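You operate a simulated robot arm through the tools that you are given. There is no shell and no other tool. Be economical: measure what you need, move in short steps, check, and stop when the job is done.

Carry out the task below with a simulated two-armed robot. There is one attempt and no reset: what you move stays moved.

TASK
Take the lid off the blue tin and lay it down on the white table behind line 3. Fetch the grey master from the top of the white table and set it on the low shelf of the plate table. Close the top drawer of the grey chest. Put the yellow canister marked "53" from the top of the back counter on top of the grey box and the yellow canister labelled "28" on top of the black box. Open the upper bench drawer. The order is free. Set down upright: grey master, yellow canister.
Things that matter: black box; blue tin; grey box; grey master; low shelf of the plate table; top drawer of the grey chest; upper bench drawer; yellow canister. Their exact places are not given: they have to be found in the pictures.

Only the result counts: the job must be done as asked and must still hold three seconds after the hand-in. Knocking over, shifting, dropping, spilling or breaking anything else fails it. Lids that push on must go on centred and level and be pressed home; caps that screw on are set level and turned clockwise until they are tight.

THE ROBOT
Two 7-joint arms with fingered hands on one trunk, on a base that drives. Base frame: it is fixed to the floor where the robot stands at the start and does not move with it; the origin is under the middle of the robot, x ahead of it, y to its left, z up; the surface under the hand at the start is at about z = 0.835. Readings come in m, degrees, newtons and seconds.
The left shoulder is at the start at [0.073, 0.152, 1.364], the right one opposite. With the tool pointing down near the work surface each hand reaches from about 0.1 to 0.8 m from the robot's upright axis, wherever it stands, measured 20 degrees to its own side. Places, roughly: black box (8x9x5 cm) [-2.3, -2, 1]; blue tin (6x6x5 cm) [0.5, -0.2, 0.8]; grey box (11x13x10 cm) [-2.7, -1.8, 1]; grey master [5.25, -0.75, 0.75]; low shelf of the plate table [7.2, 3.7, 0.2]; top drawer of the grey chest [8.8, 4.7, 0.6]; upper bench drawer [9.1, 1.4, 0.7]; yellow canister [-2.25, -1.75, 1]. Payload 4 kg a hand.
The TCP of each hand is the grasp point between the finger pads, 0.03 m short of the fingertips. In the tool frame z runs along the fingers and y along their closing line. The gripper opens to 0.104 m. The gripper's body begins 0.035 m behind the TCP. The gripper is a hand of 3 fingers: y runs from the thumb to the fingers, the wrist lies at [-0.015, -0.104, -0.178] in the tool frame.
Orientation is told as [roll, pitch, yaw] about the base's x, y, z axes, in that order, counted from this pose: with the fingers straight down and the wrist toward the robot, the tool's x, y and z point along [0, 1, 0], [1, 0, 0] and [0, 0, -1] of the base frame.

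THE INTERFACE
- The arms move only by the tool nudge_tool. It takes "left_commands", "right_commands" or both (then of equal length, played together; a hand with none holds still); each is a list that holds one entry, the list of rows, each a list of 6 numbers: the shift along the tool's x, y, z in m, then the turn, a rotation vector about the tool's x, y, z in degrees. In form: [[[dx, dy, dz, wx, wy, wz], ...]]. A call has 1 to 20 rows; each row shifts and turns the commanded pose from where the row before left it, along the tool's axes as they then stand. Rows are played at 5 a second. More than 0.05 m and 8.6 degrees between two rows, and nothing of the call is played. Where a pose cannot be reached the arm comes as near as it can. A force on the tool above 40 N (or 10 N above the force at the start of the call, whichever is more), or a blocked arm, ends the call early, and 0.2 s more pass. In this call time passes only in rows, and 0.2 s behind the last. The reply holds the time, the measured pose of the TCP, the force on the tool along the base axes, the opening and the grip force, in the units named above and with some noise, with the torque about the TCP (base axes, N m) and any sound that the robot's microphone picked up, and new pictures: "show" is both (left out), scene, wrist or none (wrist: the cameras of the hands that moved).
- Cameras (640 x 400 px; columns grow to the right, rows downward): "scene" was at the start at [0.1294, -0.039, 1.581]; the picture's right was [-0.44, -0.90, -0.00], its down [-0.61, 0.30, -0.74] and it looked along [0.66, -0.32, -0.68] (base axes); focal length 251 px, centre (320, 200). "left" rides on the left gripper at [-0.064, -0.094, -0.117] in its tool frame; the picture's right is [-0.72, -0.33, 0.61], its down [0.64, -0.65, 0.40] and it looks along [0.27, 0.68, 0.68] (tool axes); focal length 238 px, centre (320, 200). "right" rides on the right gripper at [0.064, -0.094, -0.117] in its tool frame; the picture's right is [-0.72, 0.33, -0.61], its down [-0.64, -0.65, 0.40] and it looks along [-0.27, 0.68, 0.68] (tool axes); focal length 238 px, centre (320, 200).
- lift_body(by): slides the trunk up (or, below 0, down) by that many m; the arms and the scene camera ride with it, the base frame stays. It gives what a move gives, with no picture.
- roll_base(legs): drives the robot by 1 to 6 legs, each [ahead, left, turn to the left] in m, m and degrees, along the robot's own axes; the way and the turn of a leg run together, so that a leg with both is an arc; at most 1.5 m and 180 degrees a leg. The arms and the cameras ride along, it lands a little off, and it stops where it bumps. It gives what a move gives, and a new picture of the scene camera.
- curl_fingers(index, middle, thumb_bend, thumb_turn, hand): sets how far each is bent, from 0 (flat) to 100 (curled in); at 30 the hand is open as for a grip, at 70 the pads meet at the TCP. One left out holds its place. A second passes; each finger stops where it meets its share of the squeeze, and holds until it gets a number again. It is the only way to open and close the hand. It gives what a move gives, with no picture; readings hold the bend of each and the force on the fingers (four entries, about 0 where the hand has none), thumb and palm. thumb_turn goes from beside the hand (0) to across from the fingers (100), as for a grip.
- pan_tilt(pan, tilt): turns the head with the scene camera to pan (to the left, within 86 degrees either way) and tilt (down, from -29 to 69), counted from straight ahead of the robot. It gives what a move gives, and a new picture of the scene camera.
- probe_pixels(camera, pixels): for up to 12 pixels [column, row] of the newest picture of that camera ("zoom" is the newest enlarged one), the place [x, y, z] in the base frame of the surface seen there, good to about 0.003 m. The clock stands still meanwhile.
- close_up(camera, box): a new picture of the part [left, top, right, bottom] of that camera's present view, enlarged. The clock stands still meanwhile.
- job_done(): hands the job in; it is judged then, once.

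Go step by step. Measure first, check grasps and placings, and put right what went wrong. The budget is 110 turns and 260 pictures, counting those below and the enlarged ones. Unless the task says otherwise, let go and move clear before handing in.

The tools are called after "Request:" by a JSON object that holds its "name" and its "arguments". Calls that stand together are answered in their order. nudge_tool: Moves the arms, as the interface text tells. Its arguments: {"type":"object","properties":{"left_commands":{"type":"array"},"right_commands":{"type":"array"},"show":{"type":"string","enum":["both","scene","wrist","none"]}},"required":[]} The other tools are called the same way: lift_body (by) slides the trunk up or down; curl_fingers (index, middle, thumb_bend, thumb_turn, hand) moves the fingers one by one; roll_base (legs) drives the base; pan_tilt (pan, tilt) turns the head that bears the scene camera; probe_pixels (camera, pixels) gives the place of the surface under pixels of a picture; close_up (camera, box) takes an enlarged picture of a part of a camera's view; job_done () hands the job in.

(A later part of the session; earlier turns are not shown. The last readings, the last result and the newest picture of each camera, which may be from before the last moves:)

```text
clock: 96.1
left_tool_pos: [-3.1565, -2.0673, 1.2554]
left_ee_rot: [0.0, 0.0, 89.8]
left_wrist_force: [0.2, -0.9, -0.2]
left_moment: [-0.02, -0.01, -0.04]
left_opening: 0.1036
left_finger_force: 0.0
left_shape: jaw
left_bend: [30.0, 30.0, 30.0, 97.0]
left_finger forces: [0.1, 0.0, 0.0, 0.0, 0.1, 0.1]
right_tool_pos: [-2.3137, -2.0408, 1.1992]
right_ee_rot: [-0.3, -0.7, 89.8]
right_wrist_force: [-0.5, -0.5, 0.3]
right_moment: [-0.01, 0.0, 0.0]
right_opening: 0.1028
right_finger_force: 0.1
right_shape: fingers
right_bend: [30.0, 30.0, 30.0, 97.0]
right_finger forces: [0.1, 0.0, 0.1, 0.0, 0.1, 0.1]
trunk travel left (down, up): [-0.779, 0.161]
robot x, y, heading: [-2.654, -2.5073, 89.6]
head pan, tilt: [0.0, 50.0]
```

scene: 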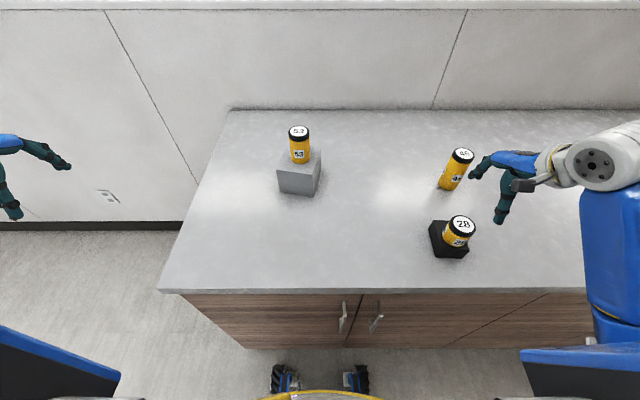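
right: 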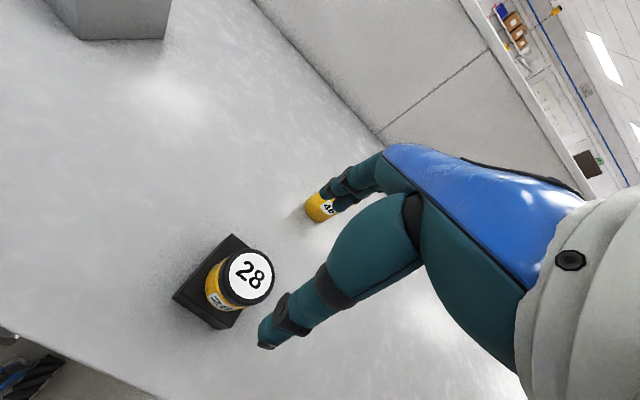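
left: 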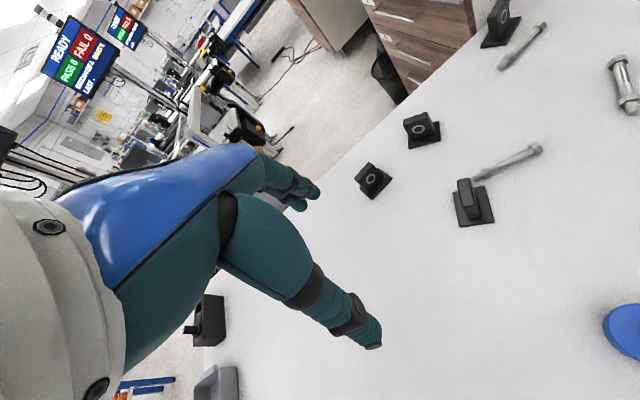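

Both canisters stand upright on their boxes. Next: tuck the arms, back off, and drive through the corridor toward the far white table at (5.25,-0.75).

Request:
{"name": "nudge_tool", "arguments": {"right_commands": [[[0, -0.02, -0.01, 0, 0, 0], [0, -0.02, -0.01, 0, 0, 0], [0, -0.02, -0.01, 0, 0, 0], [0, -0.02, -0.01, 0, 0, 0], [0, -0.01, -0.01, 0, 0, 0], [0, 0, 0, 0, 0, 0]]], "left_commands": [[[-0.045, 0, 0, 0, 0, 0], [-0.045, 0, 0, 0, 0, 0], [-0.045, 0, 0, 0, 0, 0], [-0.045, 0, 0, 0, 0, 0], [-0.045, 0, 0, 0, 0, 0], [-0.045, 0, 0, 0, 0, 0]]], "show": "none"}}

Request:
{"name": "roll_base", "arguments": {"legs": [[-0.18, 0, 0], [0, 0, -90], [1.5, 0, 0]]}}

Request:
{"name": "pan_tilt", "arguments": {"pan": 0, "tilt": 20}}

```text
clock: 97.5
left_tool_pos: [-2.8838, -2.0652, 1.2534]
left_ee_rot: [0.1, 0.1, 90.0]
left_wrist_force: [-0.5, 0.3, -0.6]
left_moment: [0.02, -0.01, 0.01]
left_opening: 0.1039
left_finger_force: 0.1
left_shape: jaw
left_bend: [30.0, 30.0, 30.0, 97.0]
left_finger forces: [0.0, 0.0, 0.0, 0.1, 0.0, 0.0]
right_tool_pos: [-2.313, -2.1244, 1.2432]
right_ee_rot: [-0.1, -0.6, 89.9]
right_wrist_force: [-0.2, 0.7, -0.1]
right_moment: [0.0, 0.03, 0.0]
right_opening: 0.103
right_finger_force: 0.0
right_shape: fingers
right_bend: [30.0, 30.0, 30.0, 98.0]
right_finger forces: [0.0, 0.0, 0.0, 0.0, 0.0, 0.0]
right hand out of reach, approached as far as the arm can: row 4
trunk travel left (down, up): [-0.779, 0.161]
robot x, y, heading: [-2.654, -2.5019, 89.7]
head pan, tilt: [0.0, 50.0]
```

```text
clock: 109.9
left_tool_pos: [-0.7283, -2.3844, 1.254]
left_ee_rot: [0.0, -0.1, 3.2]
left_wrist_force: [0.1, -0.8, 0.3]
left_moment: [0.0, -0.01, 0.0]
left_opening: 0.104
left_finger_force: 0.1
left_shape: jaw
left_bend: [30.0, 30.0, 30.0, 97.0]
left_finger forces: [0.0, 0.1, 0.0, 0.1, 0.0, 0.0]
right_tool_pos: [-0.7555, -2.9587, 1.2452]
right_ee_rot: [-0.4, -0.9, 3.2]
right_wrist_force: [0.0, -0.5, -0.5]
right_moment: [0.02, 0.01, 0.03]
right_opening: 0.1029
right_finger_force: 0.0
right_shape: fingers
right_bend: [30.0, 30.0, 30.0, 98.0]
right_finger forces: [0.0, 0.1, 0.0, 0.0, 0.0, 0.0]
trunk travel left (down, up): [-0.779, 0.161]
robot x, y, heading: [-1.1513, -2.6383, 3.1]
head pan, tilt: [0.0, 50.0]
```

scene: 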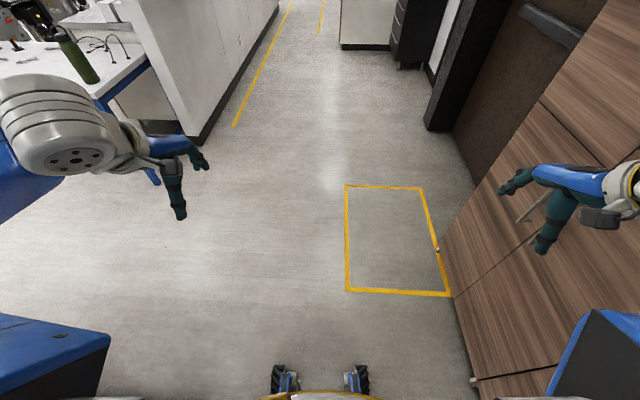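

```text
clock: 110.8
left_tool_pos: [-0.7285, -2.3841, 1.2549]
left_ee_rot: [0.1, 0.0, 3.0]
left_wrist_force: [-0.2, -0.3, -0.5]
left_moment: [-0.02, -0.01, -0.01]
left_opening: 0.1035
left_finger_force: 0.1
left_shape: jaw
left_bend: [30.0, 30.0, 30.0, 97.0]
left_finger forces: [0.0, 0.1, 0.1, 0.0, 0.1, 0.1]
right_tool_pos: [-0.7555, -2.9591, 1.245]
right_ee_rot: [-0.3, -0.8, 3.2]
right_wrist_force: [0.0, 0.0, 0.1]
right_moment: [0.02, 0.0, 0.0]
right_opening: 0.1029
right_finger_force: 0.0
right_shape: fingers
right_bend: [30.0, 30.0, 30.0, 98.0]
right_finger forces: [0.0, 0.0, 0.1, 0.0, 0.0, 0.1]
trunk travel left (down, up): [-0.779, 0.161]
robot x, y, heading: [-1.1507, -2.6383, 3.1]
head pan, tilt: [0.0, 20.0]
```

scene: 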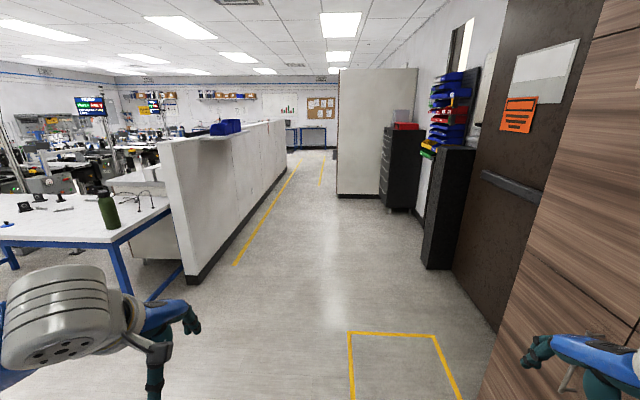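

The corridor runs straight ahead between the partition and the grey cabinet. I'll measure its borders.

Request:
{"name": "probe_pixels", "arguments": {"camera": "scene", "pixels": [[197, 276], [275, 172], [340, 192], [383, 196], [298, 160], [430, 262], [307, 146], [285, 150], [335, 160]]}}

```text
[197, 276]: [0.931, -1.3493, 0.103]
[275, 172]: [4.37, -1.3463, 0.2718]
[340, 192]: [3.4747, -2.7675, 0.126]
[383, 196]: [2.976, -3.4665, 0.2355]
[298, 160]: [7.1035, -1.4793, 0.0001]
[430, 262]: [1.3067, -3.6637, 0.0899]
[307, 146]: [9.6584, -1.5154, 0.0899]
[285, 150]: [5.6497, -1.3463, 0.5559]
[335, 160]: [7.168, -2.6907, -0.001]
```

The corridor centre is y≈-2.06 and the partition ends near x≈5.7. I'll angle onto the centre line and drive along it.

Request:
{"name": "roll_base", "arguments": {"legs": [[0, 0, 11.8], [1.5, 0, 0], [0.67, 0, 0], [0, 0, -14.9], [1.5, 0, 0], [1.0, 0, 0]]}}

```text
clock: 125.0
left_tool_pos: [1.5361, -1.8424, 1.2594]
left_ee_rot: [0.6, -0.5, 1.0]
left_wrist_force: [0.2, 0.3, -0.1]
left_moment: [0.01, 0.03, -0.01]
left_opening: 0.1039
left_finger_force: 0.0
left_shape: jaw
left_bend: [30.0, 30.0, 30.0, 97.0]
left_finger forces: [0.1, 0.0, 0.0, 0.0, 0.0, 0.1]
right_tool_pos: [1.4865, -2.4169, 1.249]
right_ee_rot: [-0.1, -1.4, 0.7]
right_wrist_force: [0.5, 0.6, -0.2]
right_moment: [0.02, 0.0, 0.01]
right_opening: 0.1032
right_finger_force: 0.1
right_shape: fingers
right_bend: [30.0, 30.0, 30.0, 98.0]
right_finger forces: [0.0, 0.0, 0.1, 0.0, 0.1, 0.0]
trunk travel left (down, up): [-0.779, 0.161]
robot x, y, heading: [1.1143, -2.0743, 0.6]
head pan, tilt: [0.0, 20.0]
stopped in leg 5: the robot was blocked; the commanded pose is now the measured one
```

scene: 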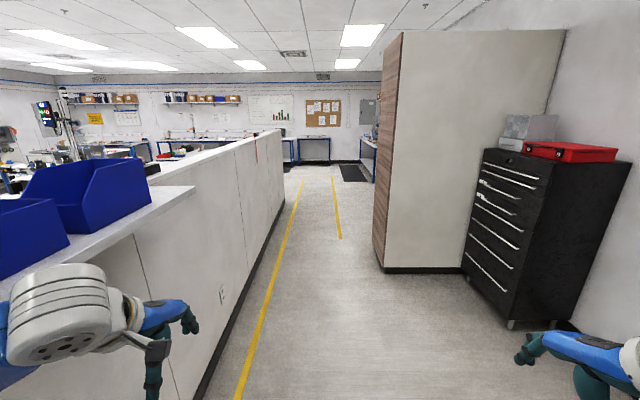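

The base was blocked near x=1.11; probably the left elbow against the ledge/partition. I'll look left and down.

Request:
{"name": "pan_tilt", "arguments": {"pan": 75, "tilt": 35}}

Request:
{"name": "pan_tilt", "arguments": {"pan": -75, "tilt": 45}}

```text
clock: 126.4
left_tool_pos: [1.536, -1.8433, 1.2605]
left_ee_rot: [0.5, -0.5, 0.7]
left_wrist_force: [0.4, -0.5, 0.7]
left_moment: [-0.02, -0.03, 0.0]
left_opening: 0.1039
left_finger_force: 0.0
left_shape: jaw
left_bend: [30.0, 30.0, 30.0, 97.0]
left_finger forces: [0.0, 0.1, 0.1, 0.0, 0.0, 0.0]
right_tool_pos: [1.4842, -2.4161, 1.2484]
right_ee_rot: [0.0, -1.4, 0.7]
right_wrist_force: [0.3, -0.4, 0.6]
right_moment: [0.01, 0.0, 0.01]
right_opening: 0.103
right_finger_force: 0.2
right_shape: fingers
right_bend: [30.0, 30.0, 30.0, 98.0]
right_finger forces: [0.0, 0.1, 0.0, 0.0, 0.0, 0.0]
trunk travel left (down, up): [-0.779, 0.161]
robot x, y, heading: [1.1202, -2.0742, 0.8]
head pan, tilt: [75.0, 35.0]
```

scene: 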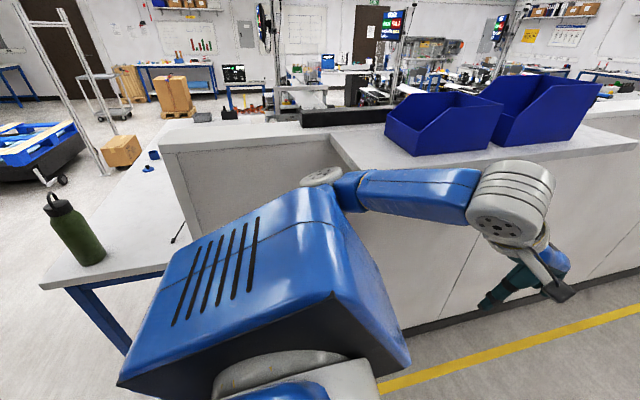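

```text
clock: 128.8
left_tool_pos: [1.5377, -1.843, 1.2591]
left_ee_rot: [0.4, -0.5, 0.6]
left_wrist_force: [-1.0, -0.2, -0.6]
left_moment: [0.0, -0.01, 0.01]
left_opening: 0.104
left_finger_force: 0.0
left_shape: jaw
left_bend: [30.0, 30.0, 30.0, 97.0]
left_finger forces: [0.1, 0.0, 0.0, 0.0, 0.1, 0.0]
right_tool_pos: [1.485, -2.4163, 1.2483]
right_ee_rot: [0.0, -1.5, 0.7]
right_wrist_force: [-0.2, 0.3, 0.2]
right_moment: [-0.02, 0.0, 0.03]
right_opening: 0.1031
right_finger_force: 0.0
right_shape: fingers
right_bend: [30.0, 30.0, 30.0, 98.0]
right_finger forces: [0.0, 0.0, 0.0, 0.0, 0.0, 0.1]
trunk travel left (down, up): [-0.779, 0.161]
robot x, y, heading: [1.1159, -2.075, 0.5]
head pan, tilt: [-75.0, 45.0]
```

scene: 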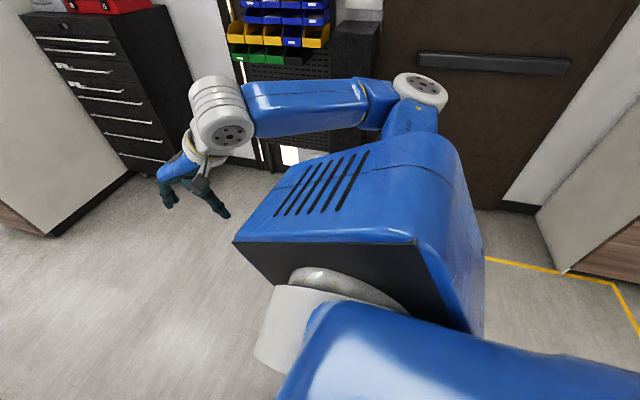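

The left elbow caught the ledge that starts at x≈1.3. I'll back off, shift right, and stretch the hands forward so the elbows come in.

Request:
{"name": "roll_base", "arguments": {"legs": [[-0.15, 0, 0], [0, -0.2, -0.7]]}}

Request:
{"name": "nudge_tool", "arguments": {"left_commands": [[[-0.02, 0.04, 0, 0, 0, 0], [-0.02, 0.04, 0, 0, 0, 0], [-0.02, 0.04, 0, 0, 0, 0], [-0.02, 0.04, 0, 0, 0, 0], [-0.02, 0.04, 0, 0, 0, 0], [0, 0.03, 0, 0, 0, 0]]], "right_commands": [[[0.03, 0.03, 0, 0, 0, 0], [0.03, 0.035, 0, 0, 0, 0], [0.03, 0.035, 0, 0, 0, 0], [0.03, 0.04, 0, 0, 0, 0], [0.03, 0.04, 0, 0, 0, 0], [0.03, 0.04, 0, 0, 0, 0]]], "show": "none"}}

Request:
{"name": "pan_tilt", "arguments": {"pan": 60, "tilt": 30}}

Request:
{"name": "probe_pixels", "arguments": {"camera": "scene", "pixels": [[350, 170], [450, 170], [550, 160], [300, 170], [420, 140], [600, 170]]}}

```text
clock: 129.4
left_tool_pos: [1.5448, -1.8362, 1.2535]
left_ee_rot: [0.2, 0.0, 0.7]
left_wrist_force: [0.3, 0.0, 0.5]
left_moment: [0.02, 0.02, 0.0]
left_opening: 0.1038
left_finger_force: 0.0
left_shape: jaw
left_bend: [30.0, 30.0, 30.0, 98.0]
left_finger forces: [0.1, 0.1, 0.0, 0.0, 0.1, 0.0]
right_tool_pos: [1.4928, -2.4094, 1.2469]
right_ee_rot: [-0.4, -1.0, 0.9]
right_wrist_force: [0.3, 0.4, 0.3]
right_moment: [0.0, -0.01, 0.03]
right_opening: 0.103
right_finger_force: 0.1
right_shape: fingers
right_bend: [30.0, 30.0, 30.0, 98.0]
right_finger forces: [0.0, 0.0, 0.1, 0.0, 0.0, 0.0]
trunk travel left (down, up): [-0.779, 0.161]
robot x, y, heading: [1.116, -2.0754, 0.9]
head pan, tilt: [-75.0, 45.0]
stopped in leg 1: the robot was blocked; the commanded pose is now the measured one
```

scene: 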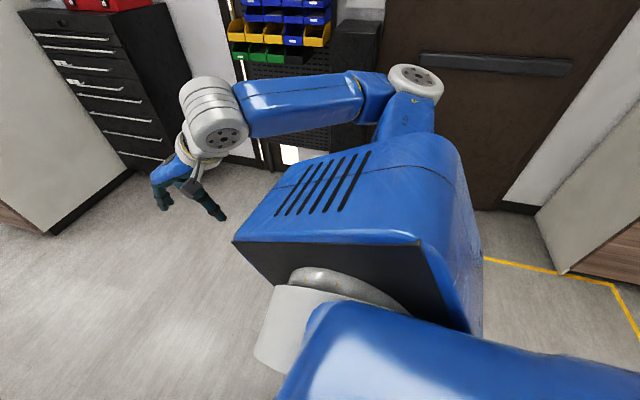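

```text
clock: 131.1
left_tool_pos: [1.7051, -1.7322, 1.2623]
left_ee_rot: [0.2, -1.2, 10.3]
left_wrist_force: [0.3, 0.5, 0.0]
left_moment: [-0.03, -0.02, 0.0]
left_opening: 0.1039
left_finger_force: 0.1
left_shape: jaw
left_bend: [30.0, 30.0, 30.0, 98.0]
left_finger forces: [0.0, 0.0, 0.0, 0.0, 0.0, 0.0]
right_tool_pos: [1.6839, -2.1433, 1.2947]
right_ee_rot: [3.8, -4.4, 1.2]
right_wrist_force: [-0.9, 0.4, -0.2]
right_moment: [0.02, -0.02, 0.02]
right_opening: 0.1034
right_finger_force: 0.1
right_shape: fingers
right_bend: [30.0, 30.0, 30.0, 98.0]
right_finger forces: [0.1, 0.0, 0.0, 0.1, 0.1, 0.0]
right hand out of reach, approached as far as the arm can: row 6
trunk travel left (down, up): [-0.779, 0.161]
robot x, y, heading: [1.086, -1.9849, 9.7]
head pan, tilt: [-75.0, 45.0]
stopped in row 6 (left hand): the arm was blocked; the commanded pose is now the measured one
```

```text
clock: 133.2
left_tool_pos: [1.7049, -1.7352, 1.2631]
left_ee_rot: [0.0, -1.3, 9.8]
left_wrist_force: [-0.7, 0.3, -0.7]
left_moment: [-0.01, 0.03, 0.0]
left_opening: 0.1041
left_finger_force: 0.1
left_shape: jaw
left_bend: [30.0, 30.0, 30.0, 98.0]
left_finger forces: [0.1, 0.0, 0.0, 0.1, 0.1, 0.0]
right_tool_pos: [1.6797, -2.144, 1.2956]
right_ee_rot: [3.5, -4.5, 0.9]
right_wrist_force: [0.7, -0.1, 0.5]
right_moment: [0.0, -0.01, 0.02]
right_opening: 0.1031
right_finger_force: 0.0
right_shape: fingers
right_bend: [30.0, 30.0, 30.0, 98.0]
right_finger forces: [0.0, 0.0, 0.0, 0.0, 0.0, 0.0]
trunk travel left (down, up): [-0.779, 0.161]
robot x, y, heading: [1.0883, -1.9822, 9.2]
head pan, tilt: [60.0, 30.0]
```

scene: 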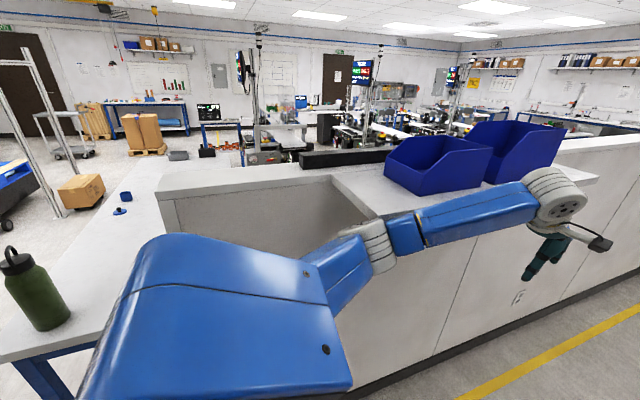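

```text
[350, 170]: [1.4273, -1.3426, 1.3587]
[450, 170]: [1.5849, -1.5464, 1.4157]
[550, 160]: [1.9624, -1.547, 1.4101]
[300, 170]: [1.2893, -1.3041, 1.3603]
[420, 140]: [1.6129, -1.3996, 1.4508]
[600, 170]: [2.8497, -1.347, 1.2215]
```

The ledge (z≈1.36, y down to ≈-1.55) had trapped the left elbow. Now that the arm is stretched, I'll slide straight right, away from it.

Request:
{"name": "roll_base", "arguments": {"legs": [[0, -0.3, 0]]}}

```text
clock: 135.2
left_tool_pos: [1.7976, -2.0328, 1.24]
left_ee_rot: [-0.3, 0.8, 9.0]
left_wrist_force: [-0.2, -2.4, 0.7]
left_moment: [0.09, -0.01, -0.02]
left_opening: 0.1041
left_finger_force: 0.0
left_shape: jaw
left_bend: [30.0, 30.0, 30.0, 98.0]
left_finger forces: [0.1, 0.0, 0.0, 0.1, 0.1, 0.1]
right_tool_pos: [1.756, -2.3888, 1.253]
right_ee_rot: [0.6, -0.9, 6.1]
right_wrist_force: [0.0, -1.3, 0.2]
right_moment: [0.09, 0.01, 0.03]
right_opening: 0.1033
right_finger_force: 0.1
right_shape: fingers
right_bend: [30.0, 30.0, 30.0, 98.0]
right_finger forces: [0.0, 0.0, 0.0, 0.0, 0.0, 0.0]
trunk travel left (down, up): [-0.779, 0.161]
robot x, y, heading: [1.1417, -2.2826, 9.1]
head pan, tilt: [60.0, 30.0]
```

scene: 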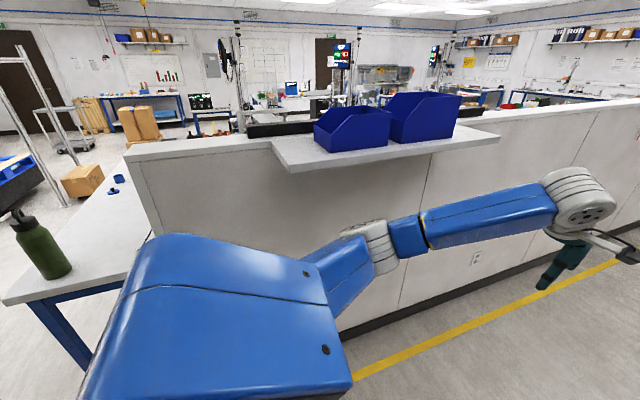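

The arm is free and the bins and bottle stand as before. I'll straighten to heading ≈3° and drive down the corridor.

Request:
{"name": "roll_base", "arguments": {"legs": [[0, 0, -6.1], [1.5, 0, 0], [1.5, 0, 0], [1.5, 0, 0], [0.8, 0, 0]]}}

Request:
{"name": "pan_tilt", "arguments": {"pan": 86, "tilt": 25}}

```text
clock: 161.2
left_tool_pos: [7.1469, -1.9132, 1.2335]
left_ee_rot: [-1.0, 1.2, 1.0]
left_wrist_force: [0.1, -0.4, 0.2]
left_moment: [0.0, -0.04, 0.01]
left_opening: 0.104
left_finger_force: 0.0
left_shape: jaw
left_bend: [30.0, 30.0, 30.0, 98.0]
left_finger forces: [0.0, 0.0, 0.1, 0.0, 0.0, 0.1]
right_tool_pos: [7.058, -2.2611, 1.2517]
right_ee_rot: [-0.2, -0.7, -1.9]
right_wrist_force: [0.8, -0.1, -0.5]
right_moment: [-0.01, 0.02, 0.01]
right_opening: 0.1032
right_finger_force: 0.0
right_shape: fingers
right_bend: [30.0, 30.0, 30.0, 98.0]
right_finger forces: [0.1, 0.1, 0.1, 0.0, 0.0, 0.0]
trunk travel left (down, up): [-0.779, 0.161]
robot x, y, heading: [6.4548, -2.0821, 0.8]
head pan, tilt: [60.0, 30.0]
```

scene: 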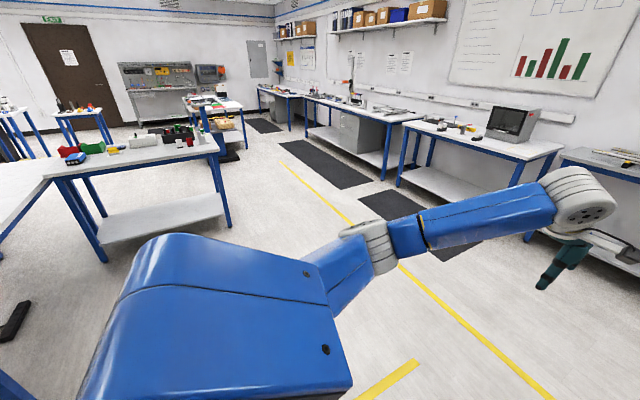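

```text
clock: 162.1
left_tool_pos: [7.1476, -1.9129, 1.2332]
left_ee_rot: [-0.9, 1.1, 1.0]
left_wrist_force: [0.1, 0.1, -0.8]
left_moment: [0.0, 0.0, 0.0]
left_opening: 0.1038
left_finger_force: 0.1
left_shape: jaw
left_bend: [30.0, 30.0, 30.0, 98.0]
left_finger forces: [0.0, 0.0, 0.0, 0.0, 0.0, 0.0]
right_tool_pos: [7.0582, -2.2605, 1.252]
right_ee_rot: [-0.1, -0.6, -2.0]
right_wrist_force: [0.4, 0.1, 0.8]
right_moment: [0.0, 0.0, 0.0]
right_opening: 0.1033
right_finger_force: 0.1
right_shape: fingers
right_bend: [30.0, 30.0, 30.0, 98.0]
right_finger forces: [0.1, 0.0, 0.0, 0.0, 0.0, 0.0]
trunk travel left (down, up): [-0.779, 0.161]
robot x, y, heading: [6.4564, -2.0796, 0.9]
head pan, tilt: [85.9, 25.0]
```

scene: 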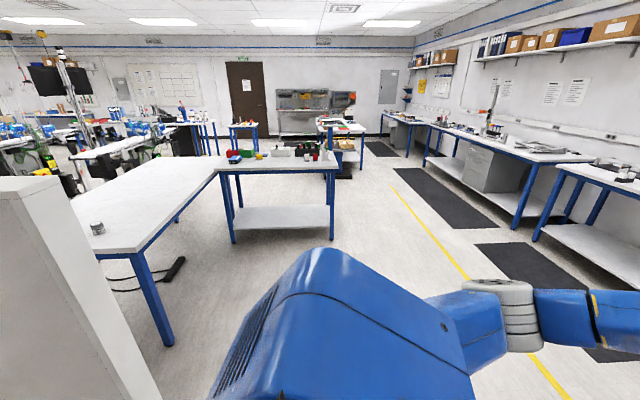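

The grey master seems to be the small grey object at (97,228) on the white table. I'll zoom and measure.

Request:
{"name": "close_up", "arguments": {"camera": "scene", "box": [50, 195, 146, 255]}}

Request:
{"name": "probe_pixels", "arguments": {"camera": "scene", "pixels": [[97, 226], [97, 234], [92, 250], [133, 252], [215, 172], [168, 340], [15, 180], [60, 190], [335, 235], [275, 230], [240, 240], [280, 165]]}}

```text
6.67 times, centred on (98, 225) of scene
```

zoom: 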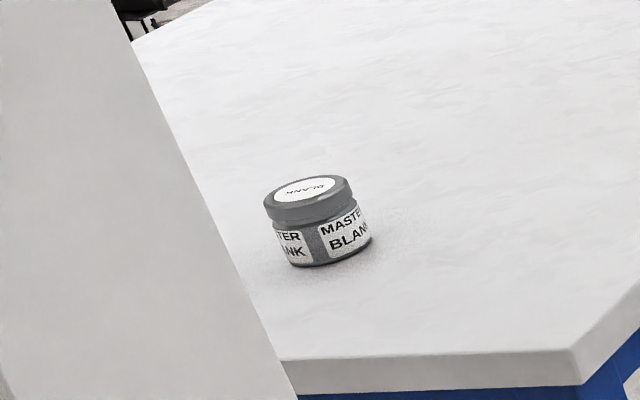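

```text
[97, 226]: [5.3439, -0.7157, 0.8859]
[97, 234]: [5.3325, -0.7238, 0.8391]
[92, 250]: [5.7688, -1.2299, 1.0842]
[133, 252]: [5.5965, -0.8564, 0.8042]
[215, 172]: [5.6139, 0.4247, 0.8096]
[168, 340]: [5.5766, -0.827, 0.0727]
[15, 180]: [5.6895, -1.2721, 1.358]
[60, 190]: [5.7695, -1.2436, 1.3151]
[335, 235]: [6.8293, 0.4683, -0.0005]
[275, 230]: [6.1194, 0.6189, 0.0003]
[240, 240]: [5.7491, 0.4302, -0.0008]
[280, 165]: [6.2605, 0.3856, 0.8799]
```

The grey "MASTER BLANK" jar stands at about (5.34,-0.71), table top ≈0.834. I'll come round to the table's right edge facing -x, with the jar to my left hand.

Request:
{"name": "roll_base", "arguments": {"legs": [[0, 0, 89.5], [1.5, 0, 0], [0.05, 0, 0], [0, 0, 90], [0.42, 0, 0]]}}

Request:
{"name": "pan_tilt", "arguments": {"pan": 15, "tilt": 50}}

```text
clock: 179.9
left_tool_pos: [5.3226, -0.6801, 1.2341]
left_ee_rot: [-0.9, 0.9, 179.6]
left_wrist_force: [0.2, -0.5, 0.0]
left_moment: [-0.06, -0.02, -0.01]
left_opening: 0.1039
left_finger_force: 0.1
left_shape: jaw
left_bend: [30.0, 30.0, 30.0, 98.0]
left_finger forces: [0.0, 0.0, 0.1, 0.0, 0.1, 0.0]
right_tool_pos: [5.4219, -0.3352, 1.2545]
right_ee_rot: [-0.2, -0.8, 176.6]
right_wrist_force: [-0.1, -0.6, -0.1]
right_moment: [0.02, -0.01, 0.0]
right_opening: 0.1033
right_finger_force: 0.0
right_shape: fingers
right_bend: [30.0, 30.0, 30.0, 98.0]
right_finger forces: [0.0, 0.1, 0.1, 0.1, 0.1, 0.0]
trunk travel left (down, up): [-0.779, 0.161]
robot x, y, heading: [6.0147, -0.53, 179.5]
head pan, tilt: [85.9, 25.0]
```

scene: 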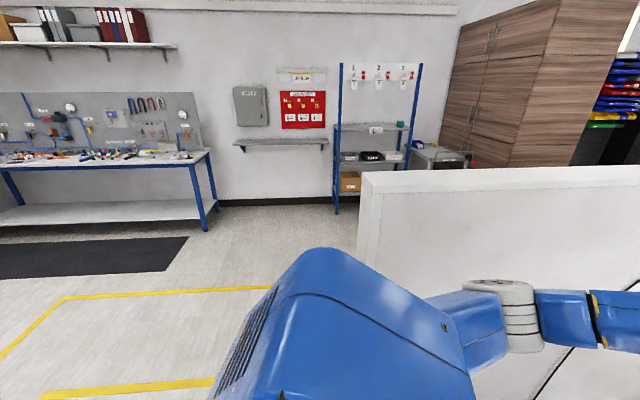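

```text
clock: 181.3
left_tool_pos: [5.3201, -0.6806, 1.2342]
left_ee_rot: [-1.0, 0.9, 179.6]
left_wrist_force: [0.4, 0.3, 0.9]
left_moment: [-0.03, 0.01, 0.02]
left_opening: 0.1039
left_finger_force: 0.0
left_shape: jaw
left_bend: [30.0, 30.0, 30.0, 98.0]
left_finger forces: [0.0, 0.0, 0.0, 0.1, 0.0, 0.0]
right_tool_pos: [5.42, -0.335, 1.2534]
right_ee_rot: [-0.1, -0.7, 176.5]
right_wrist_force: [-0.5, -0.1, 0.2]
right_moment: [0.04, -0.01, 0.03]
right_opening: 0.1032
right_finger_force: 0.0
right_shape: fingers
right_bend: [30.0, 30.0, 30.0, 98.0]
right_finger forces: [0.1, 0.0, 0.1, 0.0, 0.0, 0.1]
trunk travel left (down, up): [-0.779, 0.161]
robot x, y, heading: [6.012, -0.5298, 179.7]
head pan, tilt: [15.0, 50.0]
```

scene: 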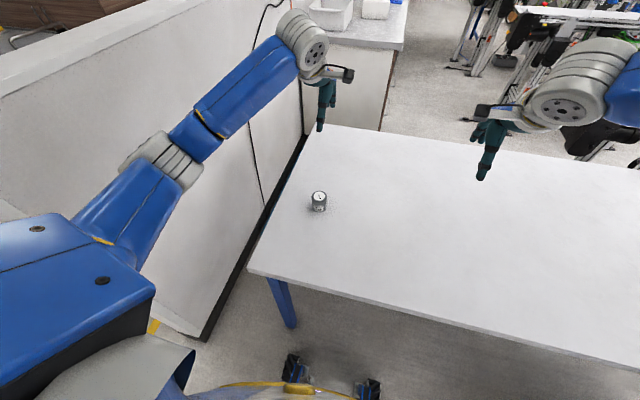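

The jar is at (319,200) and clear. I'll measure it closely.

Request:
{"name": "close_up", "arguments": {"camera": "scene", "box": [295, 185, 343, 215]}}

Request:
{"name": "probe_pixels", "arguments": {"camera": "scene", "pixels": [[319, 195], [319, 193], [314, 196], [324, 196], [319, 209], [319, 205], [340, 230]]}}

```text
13.33 times, centred on (319, 200) of scene
```

zoom: 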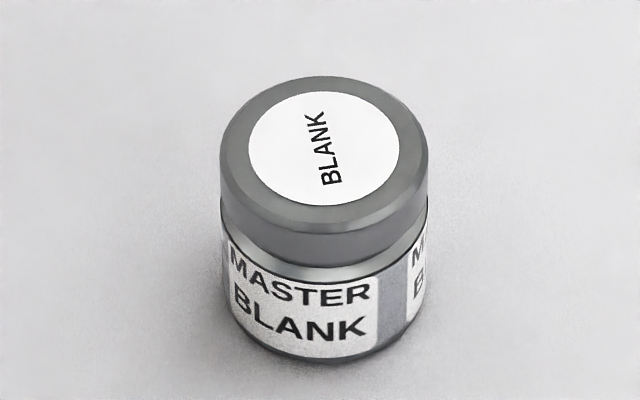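

```text
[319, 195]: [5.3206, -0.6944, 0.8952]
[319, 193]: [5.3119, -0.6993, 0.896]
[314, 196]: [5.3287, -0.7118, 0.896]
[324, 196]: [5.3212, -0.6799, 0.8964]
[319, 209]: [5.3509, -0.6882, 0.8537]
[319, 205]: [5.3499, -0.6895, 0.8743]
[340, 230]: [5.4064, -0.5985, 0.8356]
```

The jar's centre is (5.325,-0.695), top 0.895, about 5 cm wide. I'll lower the left hand over it and check with the wrist camera.

Request:
{"name": "nudge_tool", "arguments": {"left_commands": [[[0.007, -0.003, 0.045, 0, 0, 0], [0.007, -0.002, 0.045, 0, 0, 0], [0, 0, 0.045, 0, 0, 0], [0, 0, 0.045, 0, 0, 0], [0, 0, 0.045, 0, 0, 0]]], "show": "wrist"}}

```text
clock: 182.5
left_tool_pos: [5.3303, -0.6908, 1.0092]
left_ee_rot: [-0.9, 0.8, 179.6]
left_wrist_force: [-0.6, -0.2, 0.0]
left_moment: [0.0, 0.0, 0.01]
left_opening: 0.1039
left_finger_force: 0.1
left_shape: jaw
left_bend: [30.0, 30.0, 30.0, 98.0]
left_finger forces: [0.0, 0.1, 0.1, 0.0, 0.0, 0.0]
right_tool_pos: [5.4181, -0.3353, 1.2534]
right_ee_rot: [-0.1, -0.7, 176.7]
right_wrist_force: [0.0, 1.3, -0.4]
right_moment: [-0.03, 0.03, 0.04]
right_opening: 0.1031
right_finger_force: 0.1
right_shape: fingers
right_bend: [30.0, 30.0, 30.0, 98.0]
right_finger forces: [0.0, 0.0, 0.0, 0.1, 0.1, 0.0]
trunk travel left (down, up): [-0.779, 0.161]
robot x, y, heading: [6.0126, -0.5281, 179.5]
head pan, tilt: [15.0, 50.0]
```

left: 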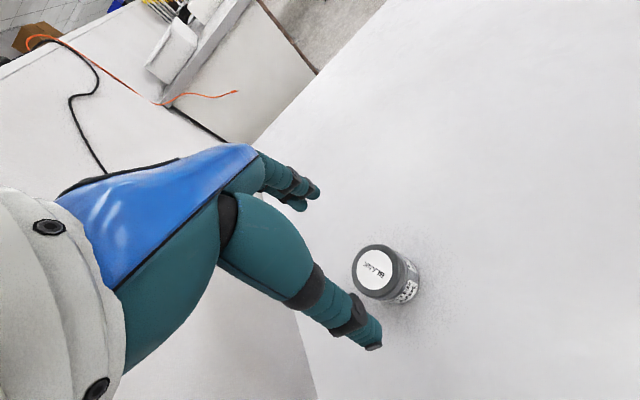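

The jar's lid is at (375,271) vs expected (384,272): shift 7 mm along tool x, 3 mm along y, lower to z≈0.88 and grip.

Request:
{"name": "nudge_tool", "arguments": {"left_commands": [[[0.007, 0.004, 0.04, 0, 0, 0], [0, 0, 0.04, 0, 0, 0], [0, 0, 0.03, 0, 0, 0], [0, 0, 0.018, 0, 0, 0]]], "show": "none"}}

Request:
{"name": "curl_fingers", "arguments": {"hand": "left", "index": 75, "middle": 75, "thumb_bend": 75}}

Request:
{"name": "nudge_tool", "arguments": {"left_commands": [[[0, 0, -0.02, 0, 0, 0], [0, 0, -0.04, 0, 0, 0], [0, 0, -0.04, 0, 0, 0], [0, 0, -0.04, 0, 0, 0]]], "show": "wrist"}}

```text
clock: 183.5
left_tool_pos: [5.3269, -0.695, 0.8788]
left_ee_rot: [-0.8, 0.9, 179.5]
left_wrist_force: [0.2, -0.7, -0.4]
left_moment: [0.03, -0.01, 0.02]
left_opening: 0.1039
left_finger_force: 0.1
left_shape: jaw
left_bend: [30.0, 30.0, 30.0, 98.0]
left_finger forces: [0.1, 0.0, 0.1, 0.0, 0.0, 0.0]
right_tool_pos: [5.4197, -0.336, 1.2529]
right_ee_rot: [-0.1, -0.7, 176.7]
right_wrist_force: [0.4, 0.2, -0.4]
right_moment: [0.01, 0.01, 0.01]
right_opening: 0.1033
right_finger_force: 0.1
right_shape: fingers
right_bend: [30.0, 30.0, 30.0, 98.0]
right_finger forces: [0.1, 0.0, 0.0, 0.0, 0.1, 0.0]
trunk travel left (down, up): [-0.779, 0.161]
robot x, y, heading: [6.0126, -0.5264, 179.6]
head pan, tilt: [15.0, 50.0]
```

```text
clock: 184.5
left_tool_pos: [5.3259, -0.6945, 0.8804]
left_ee_rot: [-1.0, 0.9, 179.5]
left_wrist_force: [-2.0, -0.1, 2.9]
left_moment: [-0.04, 0.23, -0.05]
left_opening: 0.048
left_finger_force: 24.0
left_shape: fingers
left_bend: [54.0, 56.0, 54.0, 96.0]
left_finger forces: [12.0, 12.5, 0.0, 0.0, 22.8, 0.0]
right_tool_pos: [5.42, -0.3339, 1.2534]
right_ee_rot: [-0.2, -0.7, 176.5]
right_wrist_force: [-0.5, 0.3, -0.5]
right_moment: [0.04, 0.01, 0.02]
right_opening: 0.1035
right_finger_force: 0.0
right_shape: fingers
right_bend: [30.0, 30.0, 30.0, 98.0]
right_finger forces: [0.1, 0.1, 0.1, 0.0, 0.1, 0.0]
trunk travel left (down, up): [-0.779, 0.161]
robot x, y, heading: [6.0142, -0.5295, 179.5]
head pan, tilt: [15.0, 50.0]
```

```text
clock: 185.5
left_tool_pos: [5.3252, -0.6974, 1.0217]
left_ee_rot: [-0.8, 1.0, 179.7]
left_wrist_force: [0.9, 0.5, -2.0]
left_moment: [-0.01, 0.01, 0.01]
left_opening: 0.0477
left_finger_force: 22.3
left_shape: fingers
left_bend: [54.0, 57.0, 54.0, 96.0]
left_finger forces: [11.2, 11.0, 0.0, 0.1, 22.5, 0.0]
right_tool_pos: [5.4197, -0.3339, 1.2539]
right_ee_rot: [-0.1, -0.7, 176.6]
right_wrist_force: [-0.1, -1.0, 1.3]
right_moment: [0.0, 0.01, -0.03]
right_opening: 0.1032
right_finger_force: 0.1
right_shape: fingers
right_bend: [30.0, 30.0, 30.0, 98.0]
right_finger forces: [0.0, 0.0, 0.1, 0.1, 0.0, 0.1]
trunk travel left (down, up): [-0.779, 0.161]
robot x, y, heading: [6.0131, -0.5264, 179.1]
head pan, tilt: [15.0, 50.0]
```

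left: 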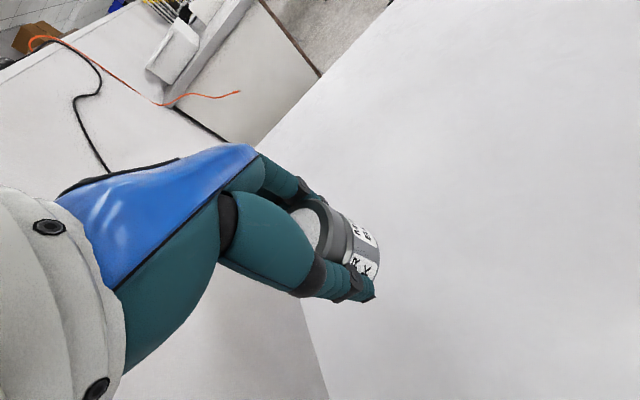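

The master is held (22 N). I'll raise it, tuck, back away and turn toward +y to look for the plate table.

Request:
{"name": "nudge_tool", "arguments": {"left_commands": [[[0, -0.01, -0.045, 0, 0, 0], [0, -0.02, -0.045, 0, 0, 0], [0, -0.02, -0.045, 0, 0, 0], [0, -0.02, -0.04, 0, 0, 0]]], "show": "none"}}

Request:
{"name": "roll_base", "arguments": {"legs": [[-0.9, 0, 0], [0, 0, -90]]}}

Request:
{"name": "pan_tilt", "arguments": {"pan": 0, "tilt": 18}}

```text
clock: 186.5
left_tool_pos: [5.3922, -0.702, 1.1992]
left_ee_rot: [-0.8, 1.0, 179.6]
left_wrist_force: [-0.6, -0.9, -2.5]
left_moment: [-0.04, 0.04, -0.01]
left_opening: 0.0476
left_finger_force: 22.1
left_shape: fingers
left_bend: [55.0, 57.0, 54.0, 96.0]
left_finger forces: [11.4, 11.1, 0.0, 0.0, 22.2, 0.0]
right_tool_pos: [5.4195, -0.3351, 1.2528]
right_ee_rot: [-0.1, -0.7, 176.6]
right_wrist_force: [0.8, 0.2, -0.8]
right_moment: [-0.03, -0.03, 0.03]
right_opening: 0.1034
right_finger_force: 0.0
right_shape: fingers
right_bend: [30.0, 30.0, 30.0, 98.0]
right_finger forces: [0.1, 0.0, 0.1, 0.0, 0.0, 0.1]
trunk travel left (down, up): [-0.779, 0.161]
robot x, y, heading: [6.0143, -0.531, 179.6]
head pan, tilt: [15.0, 50.0]
```

```text
clock: 195.0
left_tool_pos: [6.7295, 0.0844, 1.1995]
left_ee_rot: [-0.9, 1.1, 89.7]
left_wrist_force: [-0.2, 0.8, -2.9]
left_moment: [-0.01, -0.02, -0.04]
left_opening: 0.0471
left_finger_force: 21.9
left_shape: fingers
left_bend: [55.0, 57.0, 54.0, 96.0]
left_finger forces: [11.2, 10.9, 0.0, 0.1, 21.3, 0.0]
right_tool_pos: [7.0943, 0.0581, 1.2537]
right_ee_rot: [0.0, -0.7, 86.7]
right_wrist_force: [-0.4, -0.4, -0.3]
right_moment: [0.01, 0.0, -0.01]
right_opening: 0.1032
right_finger_force: 0.1
right_shape: fingers
right_bend: [30.0, 30.0, 30.0, 98.0]
right_finger forces: [0.0, 0.1, 0.0, 0.1, 0.0, 0.1]
trunk travel left (down, up): [-0.779, 0.161]
robot x, y, heading: [6.9049, -0.5405, 89.5]
head pan, tilt: [15.0, 50.0]
```

scene: 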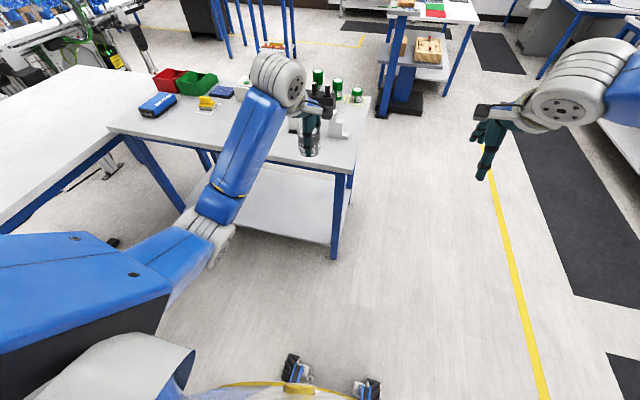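

```text
clock: 196.0
left_tool_pos: [6.7295, 0.0821, 1.2]
left_ee_rot: [-0.9, 0.9, 89.7]
left_wrist_force: [-0.4, -0.3, -2.4]
left_moment: [0.01, -0.04, -0.02]
left_opening: 0.0472
left_finger_force: 21.5
left_shape: fingers
left_bend: [55.0, 57.0, 54.0, 96.0]
left_finger forces: [11.4, 11.0, 0.1, 0.1, 21.6, 0.0]
right_tool_pos: [7.0962, 0.0563, 1.2539]
right_ee_rot: [-0.1, -0.8, 86.7]
right_wrist_force: [0.1, -0.1, 0.0]
right_moment: [0.01, 0.02, 0.01]
right_opening: 0.1032
right_finger_force: 0.1
right_shape: fingers
right_bend: [30.0, 30.0, 30.0, 98.0]
right_finger forces: [0.0, 0.0, 0.0, 0.0, 0.1, 0.0]
trunk travel left (down, up): [-0.779, 0.161]
robot x, y, heading: [6.9018, -0.5367, 89.7]
head pan, tilt: [0.0, 18.0]
```

scene: 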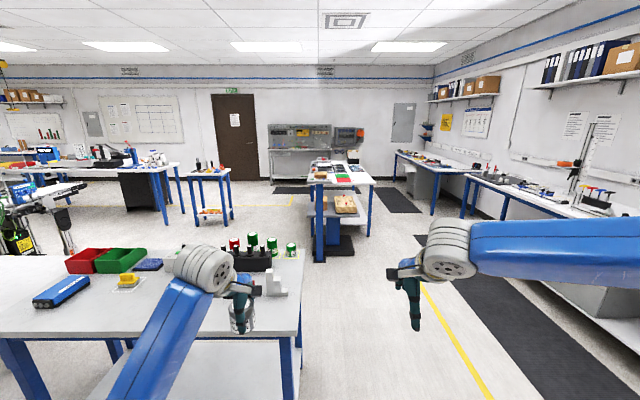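

The table at (340,190) matches the plate table's stated place. I'll zoom in and measure.

Request:
{"name": "close_up", "arguments": {"camera": "scene", "box": [260, 140, 420, 240]}}

Request:
{"name": "close_up", "arguments": {"camera": "scene", "box": [380, 130, 640, 292]}}

Request:
{"name": "probe_pixels", "arguments": {"camera": "scene", "pixels": [[340, 205], [340, 178], [330, 245], [372, 180], [318, 180], [368, 230], [318, 260], [415, 185], [470, 190], [210, 215]]}}

```text
4.00 times, centred on (340, 190) of scene
```

zoom: 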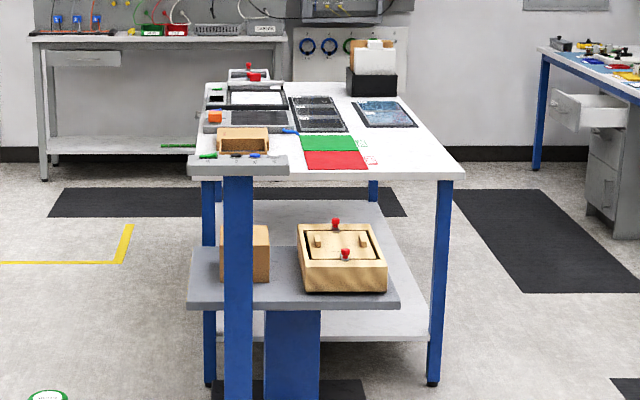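

```text
2.46 times, centred on (510, 211) of scene
```

zoom: 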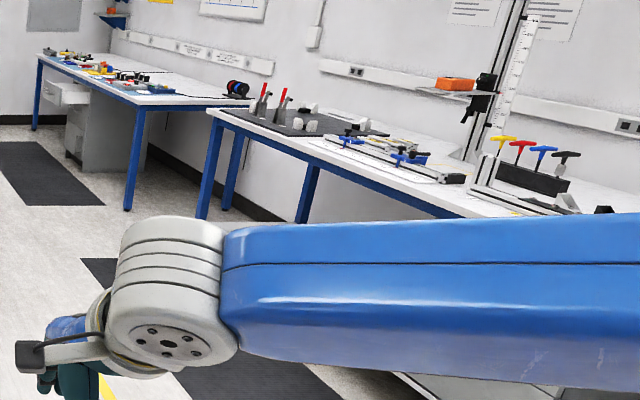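

```text
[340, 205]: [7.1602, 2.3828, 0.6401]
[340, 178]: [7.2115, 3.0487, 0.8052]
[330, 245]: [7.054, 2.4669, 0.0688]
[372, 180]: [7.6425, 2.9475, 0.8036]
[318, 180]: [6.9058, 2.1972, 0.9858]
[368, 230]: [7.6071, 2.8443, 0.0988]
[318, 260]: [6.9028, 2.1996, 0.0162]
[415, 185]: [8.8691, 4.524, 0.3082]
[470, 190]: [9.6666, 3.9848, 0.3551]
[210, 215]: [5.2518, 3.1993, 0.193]
```

The plate table spans x≲7.65, y 2.9–4.5 with a low shelf at z≈0.2 below; the aisle runs to its right. I'll check the benches' front edge, then shift right and drive up the aisle.

Request:
{"name": "probe_pixels", "arguments": {"camera": "scene", "pixels": [[560, 215], [468, 178], [432, 172], [640, 345], [430, 200], [395, 155], [620, 330]]}}

Request:
{"name": "roll_base", "arguments": {"legs": [[0, -1.05, 0.3], [1.5, 0, 0], [0.9, 0, 0]]}}

Request:
{"name": "pan_tilt", "arguments": {"pan": 40, "tilt": 40}}

```text
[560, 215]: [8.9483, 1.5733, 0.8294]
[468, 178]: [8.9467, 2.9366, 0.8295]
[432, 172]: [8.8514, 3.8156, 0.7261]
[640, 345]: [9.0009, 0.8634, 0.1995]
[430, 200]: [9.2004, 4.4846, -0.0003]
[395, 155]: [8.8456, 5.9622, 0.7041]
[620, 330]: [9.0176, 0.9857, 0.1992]
```

```text
clock: 212.8
left_tool_pos: [7.7929, 2.4939, 1.2012]
left_ee_rot: [-0.9, 0.8, 89.9]
left_wrist_force: [0.5, -0.3, -3.7]
left_moment: [-0.03, 0.02, 0.03]
left_opening: 0.0469
left_finger_force: 22.1
left_shape: fingers
left_bend: [55.0, 57.0, 54.0, 96.0]
left_finger forces: [11.4, 10.9, 0.0, 0.1, 21.4, 0.0]
right_tool_pos: [8.1605, 2.4681, 1.255]
right_ee_rot: [-0.1, -0.9, 86.7]
right_wrist_force: [0.5, 0.3, 0.5]
right_moment: [0.0, -0.02, -0.02]
right_opening: 0.1029
right_finger_force: 0.1
right_shape: fingers
right_bend: [30.0, 30.0, 30.0, 98.0]
right_finger forces: [0.1, 0.0, 0.0, 0.0, 0.0, 0.0]
trunk travel left (down, up): [-0.779, 0.161]
robot x, y, heading: [7.9657, 1.8774, 89.8]
head pan, tilt: [0.0, 18.0]
```

scene: 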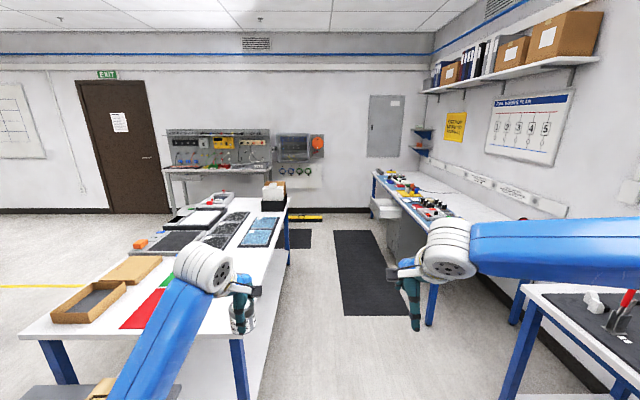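

```text
clock: 213.9
left_tool_pos: [7.7927, 2.4944, 1.2003]
left_ee_rot: [-0.9, 0.8, 89.7]
left_wrist_force: [-0.2, 0.1, -2.5]
left_moment: [-0.02, 0.02, 0.03]
left_opening: 0.0469
left_finger_force: 21.9
left_shape: fingers
left_bend: [55.0, 57.0, 54.0, 96.0]
left_finger forces: [11.4, 11.0, 0.0, 0.1, 21.7, 0.0]
right_tool_pos: [8.1589, 2.4685, 1.2562]
right_ee_rot: [-0.1, -0.9, 86.8]
right_wrist_force: [-0.5, 0.1, -1.0]
right_moment: [0.01, 0.02, 0.02]
right_opening: 0.1034
right_finger_force: 0.1
right_shape: fingers
right_bend: [30.0, 30.0, 30.0, 98.0]
right_finger forces: [0.0, 0.1, 0.1, 0.0, 0.1, 0.0]
trunk travel left (down, up): [-0.779, 0.161]
robot x, y, heading: [7.966, 1.8772, 89.9]
head pan, tilt: [40.0, 40.0]
```

scene: 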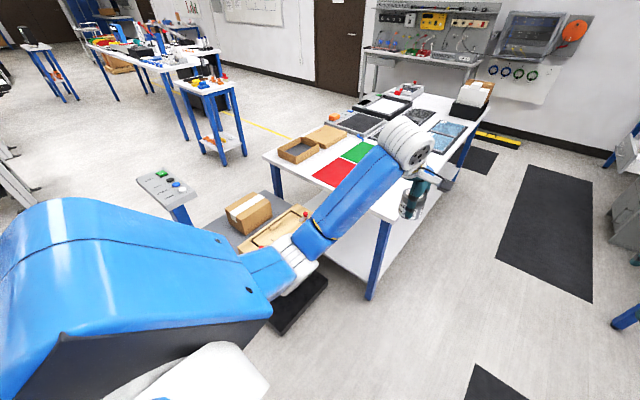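

The white low shelf shows at (370,245) beneath the plate table. I'll probe the table edge, legs and shelf.

Request:
{"name": "probe_pixels", "arguments": {"camera": "scene", "pixels": [[355, 245], [345, 262], [400, 258], [430, 220], [375, 215], [370, 292], [470, 150], [480, 125], [490, 95], [330, 225], [440, 190], [410, 245]]}}

Request:
{"name": "close_up", "arguments": {"camera": "scene", "box": [300, 120, 500, 310]}}

```text
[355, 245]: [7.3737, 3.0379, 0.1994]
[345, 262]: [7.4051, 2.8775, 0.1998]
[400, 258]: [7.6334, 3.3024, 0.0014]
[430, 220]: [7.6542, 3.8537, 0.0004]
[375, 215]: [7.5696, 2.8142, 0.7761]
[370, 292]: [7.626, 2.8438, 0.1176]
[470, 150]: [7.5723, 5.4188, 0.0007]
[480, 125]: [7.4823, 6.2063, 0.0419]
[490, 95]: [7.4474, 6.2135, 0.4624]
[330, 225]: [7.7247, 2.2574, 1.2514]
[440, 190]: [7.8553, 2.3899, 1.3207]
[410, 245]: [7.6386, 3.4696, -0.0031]
```

```text
2.11 times, centred on (400, 215) of scene
```

zoom: 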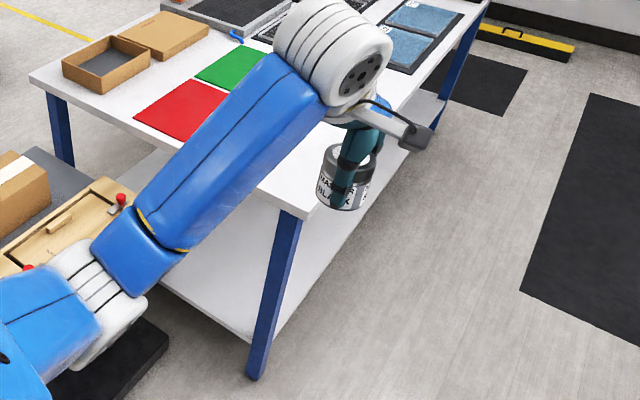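

The shelf is at z≈0.20, its edge near x≈7.62. I'll drive up beside the table, move to x≈8.12, and turn to face it.

Request:
{"name": "roll_base", "arguments": {"legs": [[1.5, 0, 0], [0.05, -0.18, 0], [0, 0, 90]]}}

Request:
{"name": "pan_tilt", "arguments": {"pan": 0, "tilt": 45}}

Request:
{"name": "probe_pixels", "arguments": {"camera": "scene", "pixels": [[320, 240], [320, 260], [320, 280], [320, 300], [250, 260], [400, 260], [320, 200]]}}

```text
clock: 226.4
left_tool_pos: [7.5323, 3.2519, 1.2015]
left_ee_rot: [-0.8, 0.8, -178.6]
left_wrist_force: [-0.4, 0.2, -3.2]
left_moment: [-0.04, 0.0, 0.02]
left_opening: 0.0463
left_finger_force: 21.1
left_shape: fingers
left_bend: [55.0, 58.0, 54.0, 96.0]
left_finger forces: [11.0, 10.8, 0.0, 0.0, 20.6, 0.1]
right_tool_pos: [7.5475, 3.6186, 1.2556]
right_ee_rot: [0.0, -0.9, 178.3]
right_wrist_force: [-0.6, 0.0, 0.0]
right_moment: [-0.03, -0.02, 0.04]
right_opening: 0.1031
right_finger_force: 0.0
right_shape: fingers
right_bend: [30.0, 30.0, 30.0, 98.0]
right_finger forces: [0.1, 0.1, 0.1, 0.0, 0.1, 0.1]
trunk travel left (down, up): [-0.779, 0.161]
robot x, y, heading: [8.1432, 3.4411, -178.4]
head pan, tilt: [40.0, 40.0]
```

scene: 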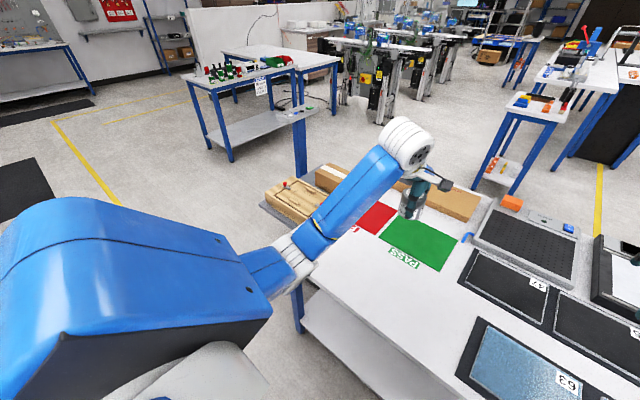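

```text
clock: 227.4
left_tool_pos: [7.5328, 3.2518, 1.2018]
left_ee_rot: [-0.8, 0.7, -178.7]
left_wrist_force: [0.1, -0.2, -2.4]
left_moment: [0.0, 0.04, 0.02]
left_opening: 0.0467
left_finger_force: 21.4
left_shape: fingers
left_bend: [55.0, 58.0, 54.0, 95.0]
left_finger forces: [11.2, 10.8, 0.0, 0.1, 21.0, 0.0]
right_tool_pos: [7.549, 3.6184, 1.2571]
right_ee_rot: [0.0, -1.0, 178.4]
right_wrist_force: [-0.2, 0.9, 0.4]
right_moment: [0.03, -0.02, -0.01]
right_opening: 0.1036
right_finger_force: 0.0
right_shape: fingers
right_bend: [30.0, 30.0, 30.0, 98.0]
right_finger forces: [0.0, 0.0, 0.1, 0.0, 0.0, 0.0]
trunk travel left (down, up): [-0.779, 0.161]
robot x, y, heading: [8.1436, 3.4418, -178.7]
head pan, tilt: [0.0, 45.0]
```

scene: 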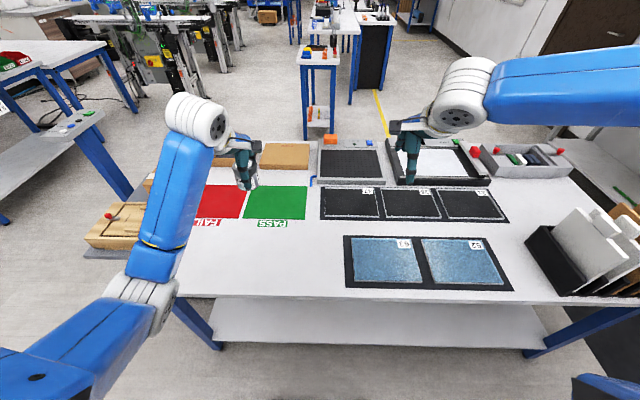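

```text
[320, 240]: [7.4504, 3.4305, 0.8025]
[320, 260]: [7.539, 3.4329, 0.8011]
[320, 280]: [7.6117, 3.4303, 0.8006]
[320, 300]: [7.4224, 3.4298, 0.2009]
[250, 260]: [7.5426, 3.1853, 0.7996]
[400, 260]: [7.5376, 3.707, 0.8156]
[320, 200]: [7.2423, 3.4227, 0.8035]
```

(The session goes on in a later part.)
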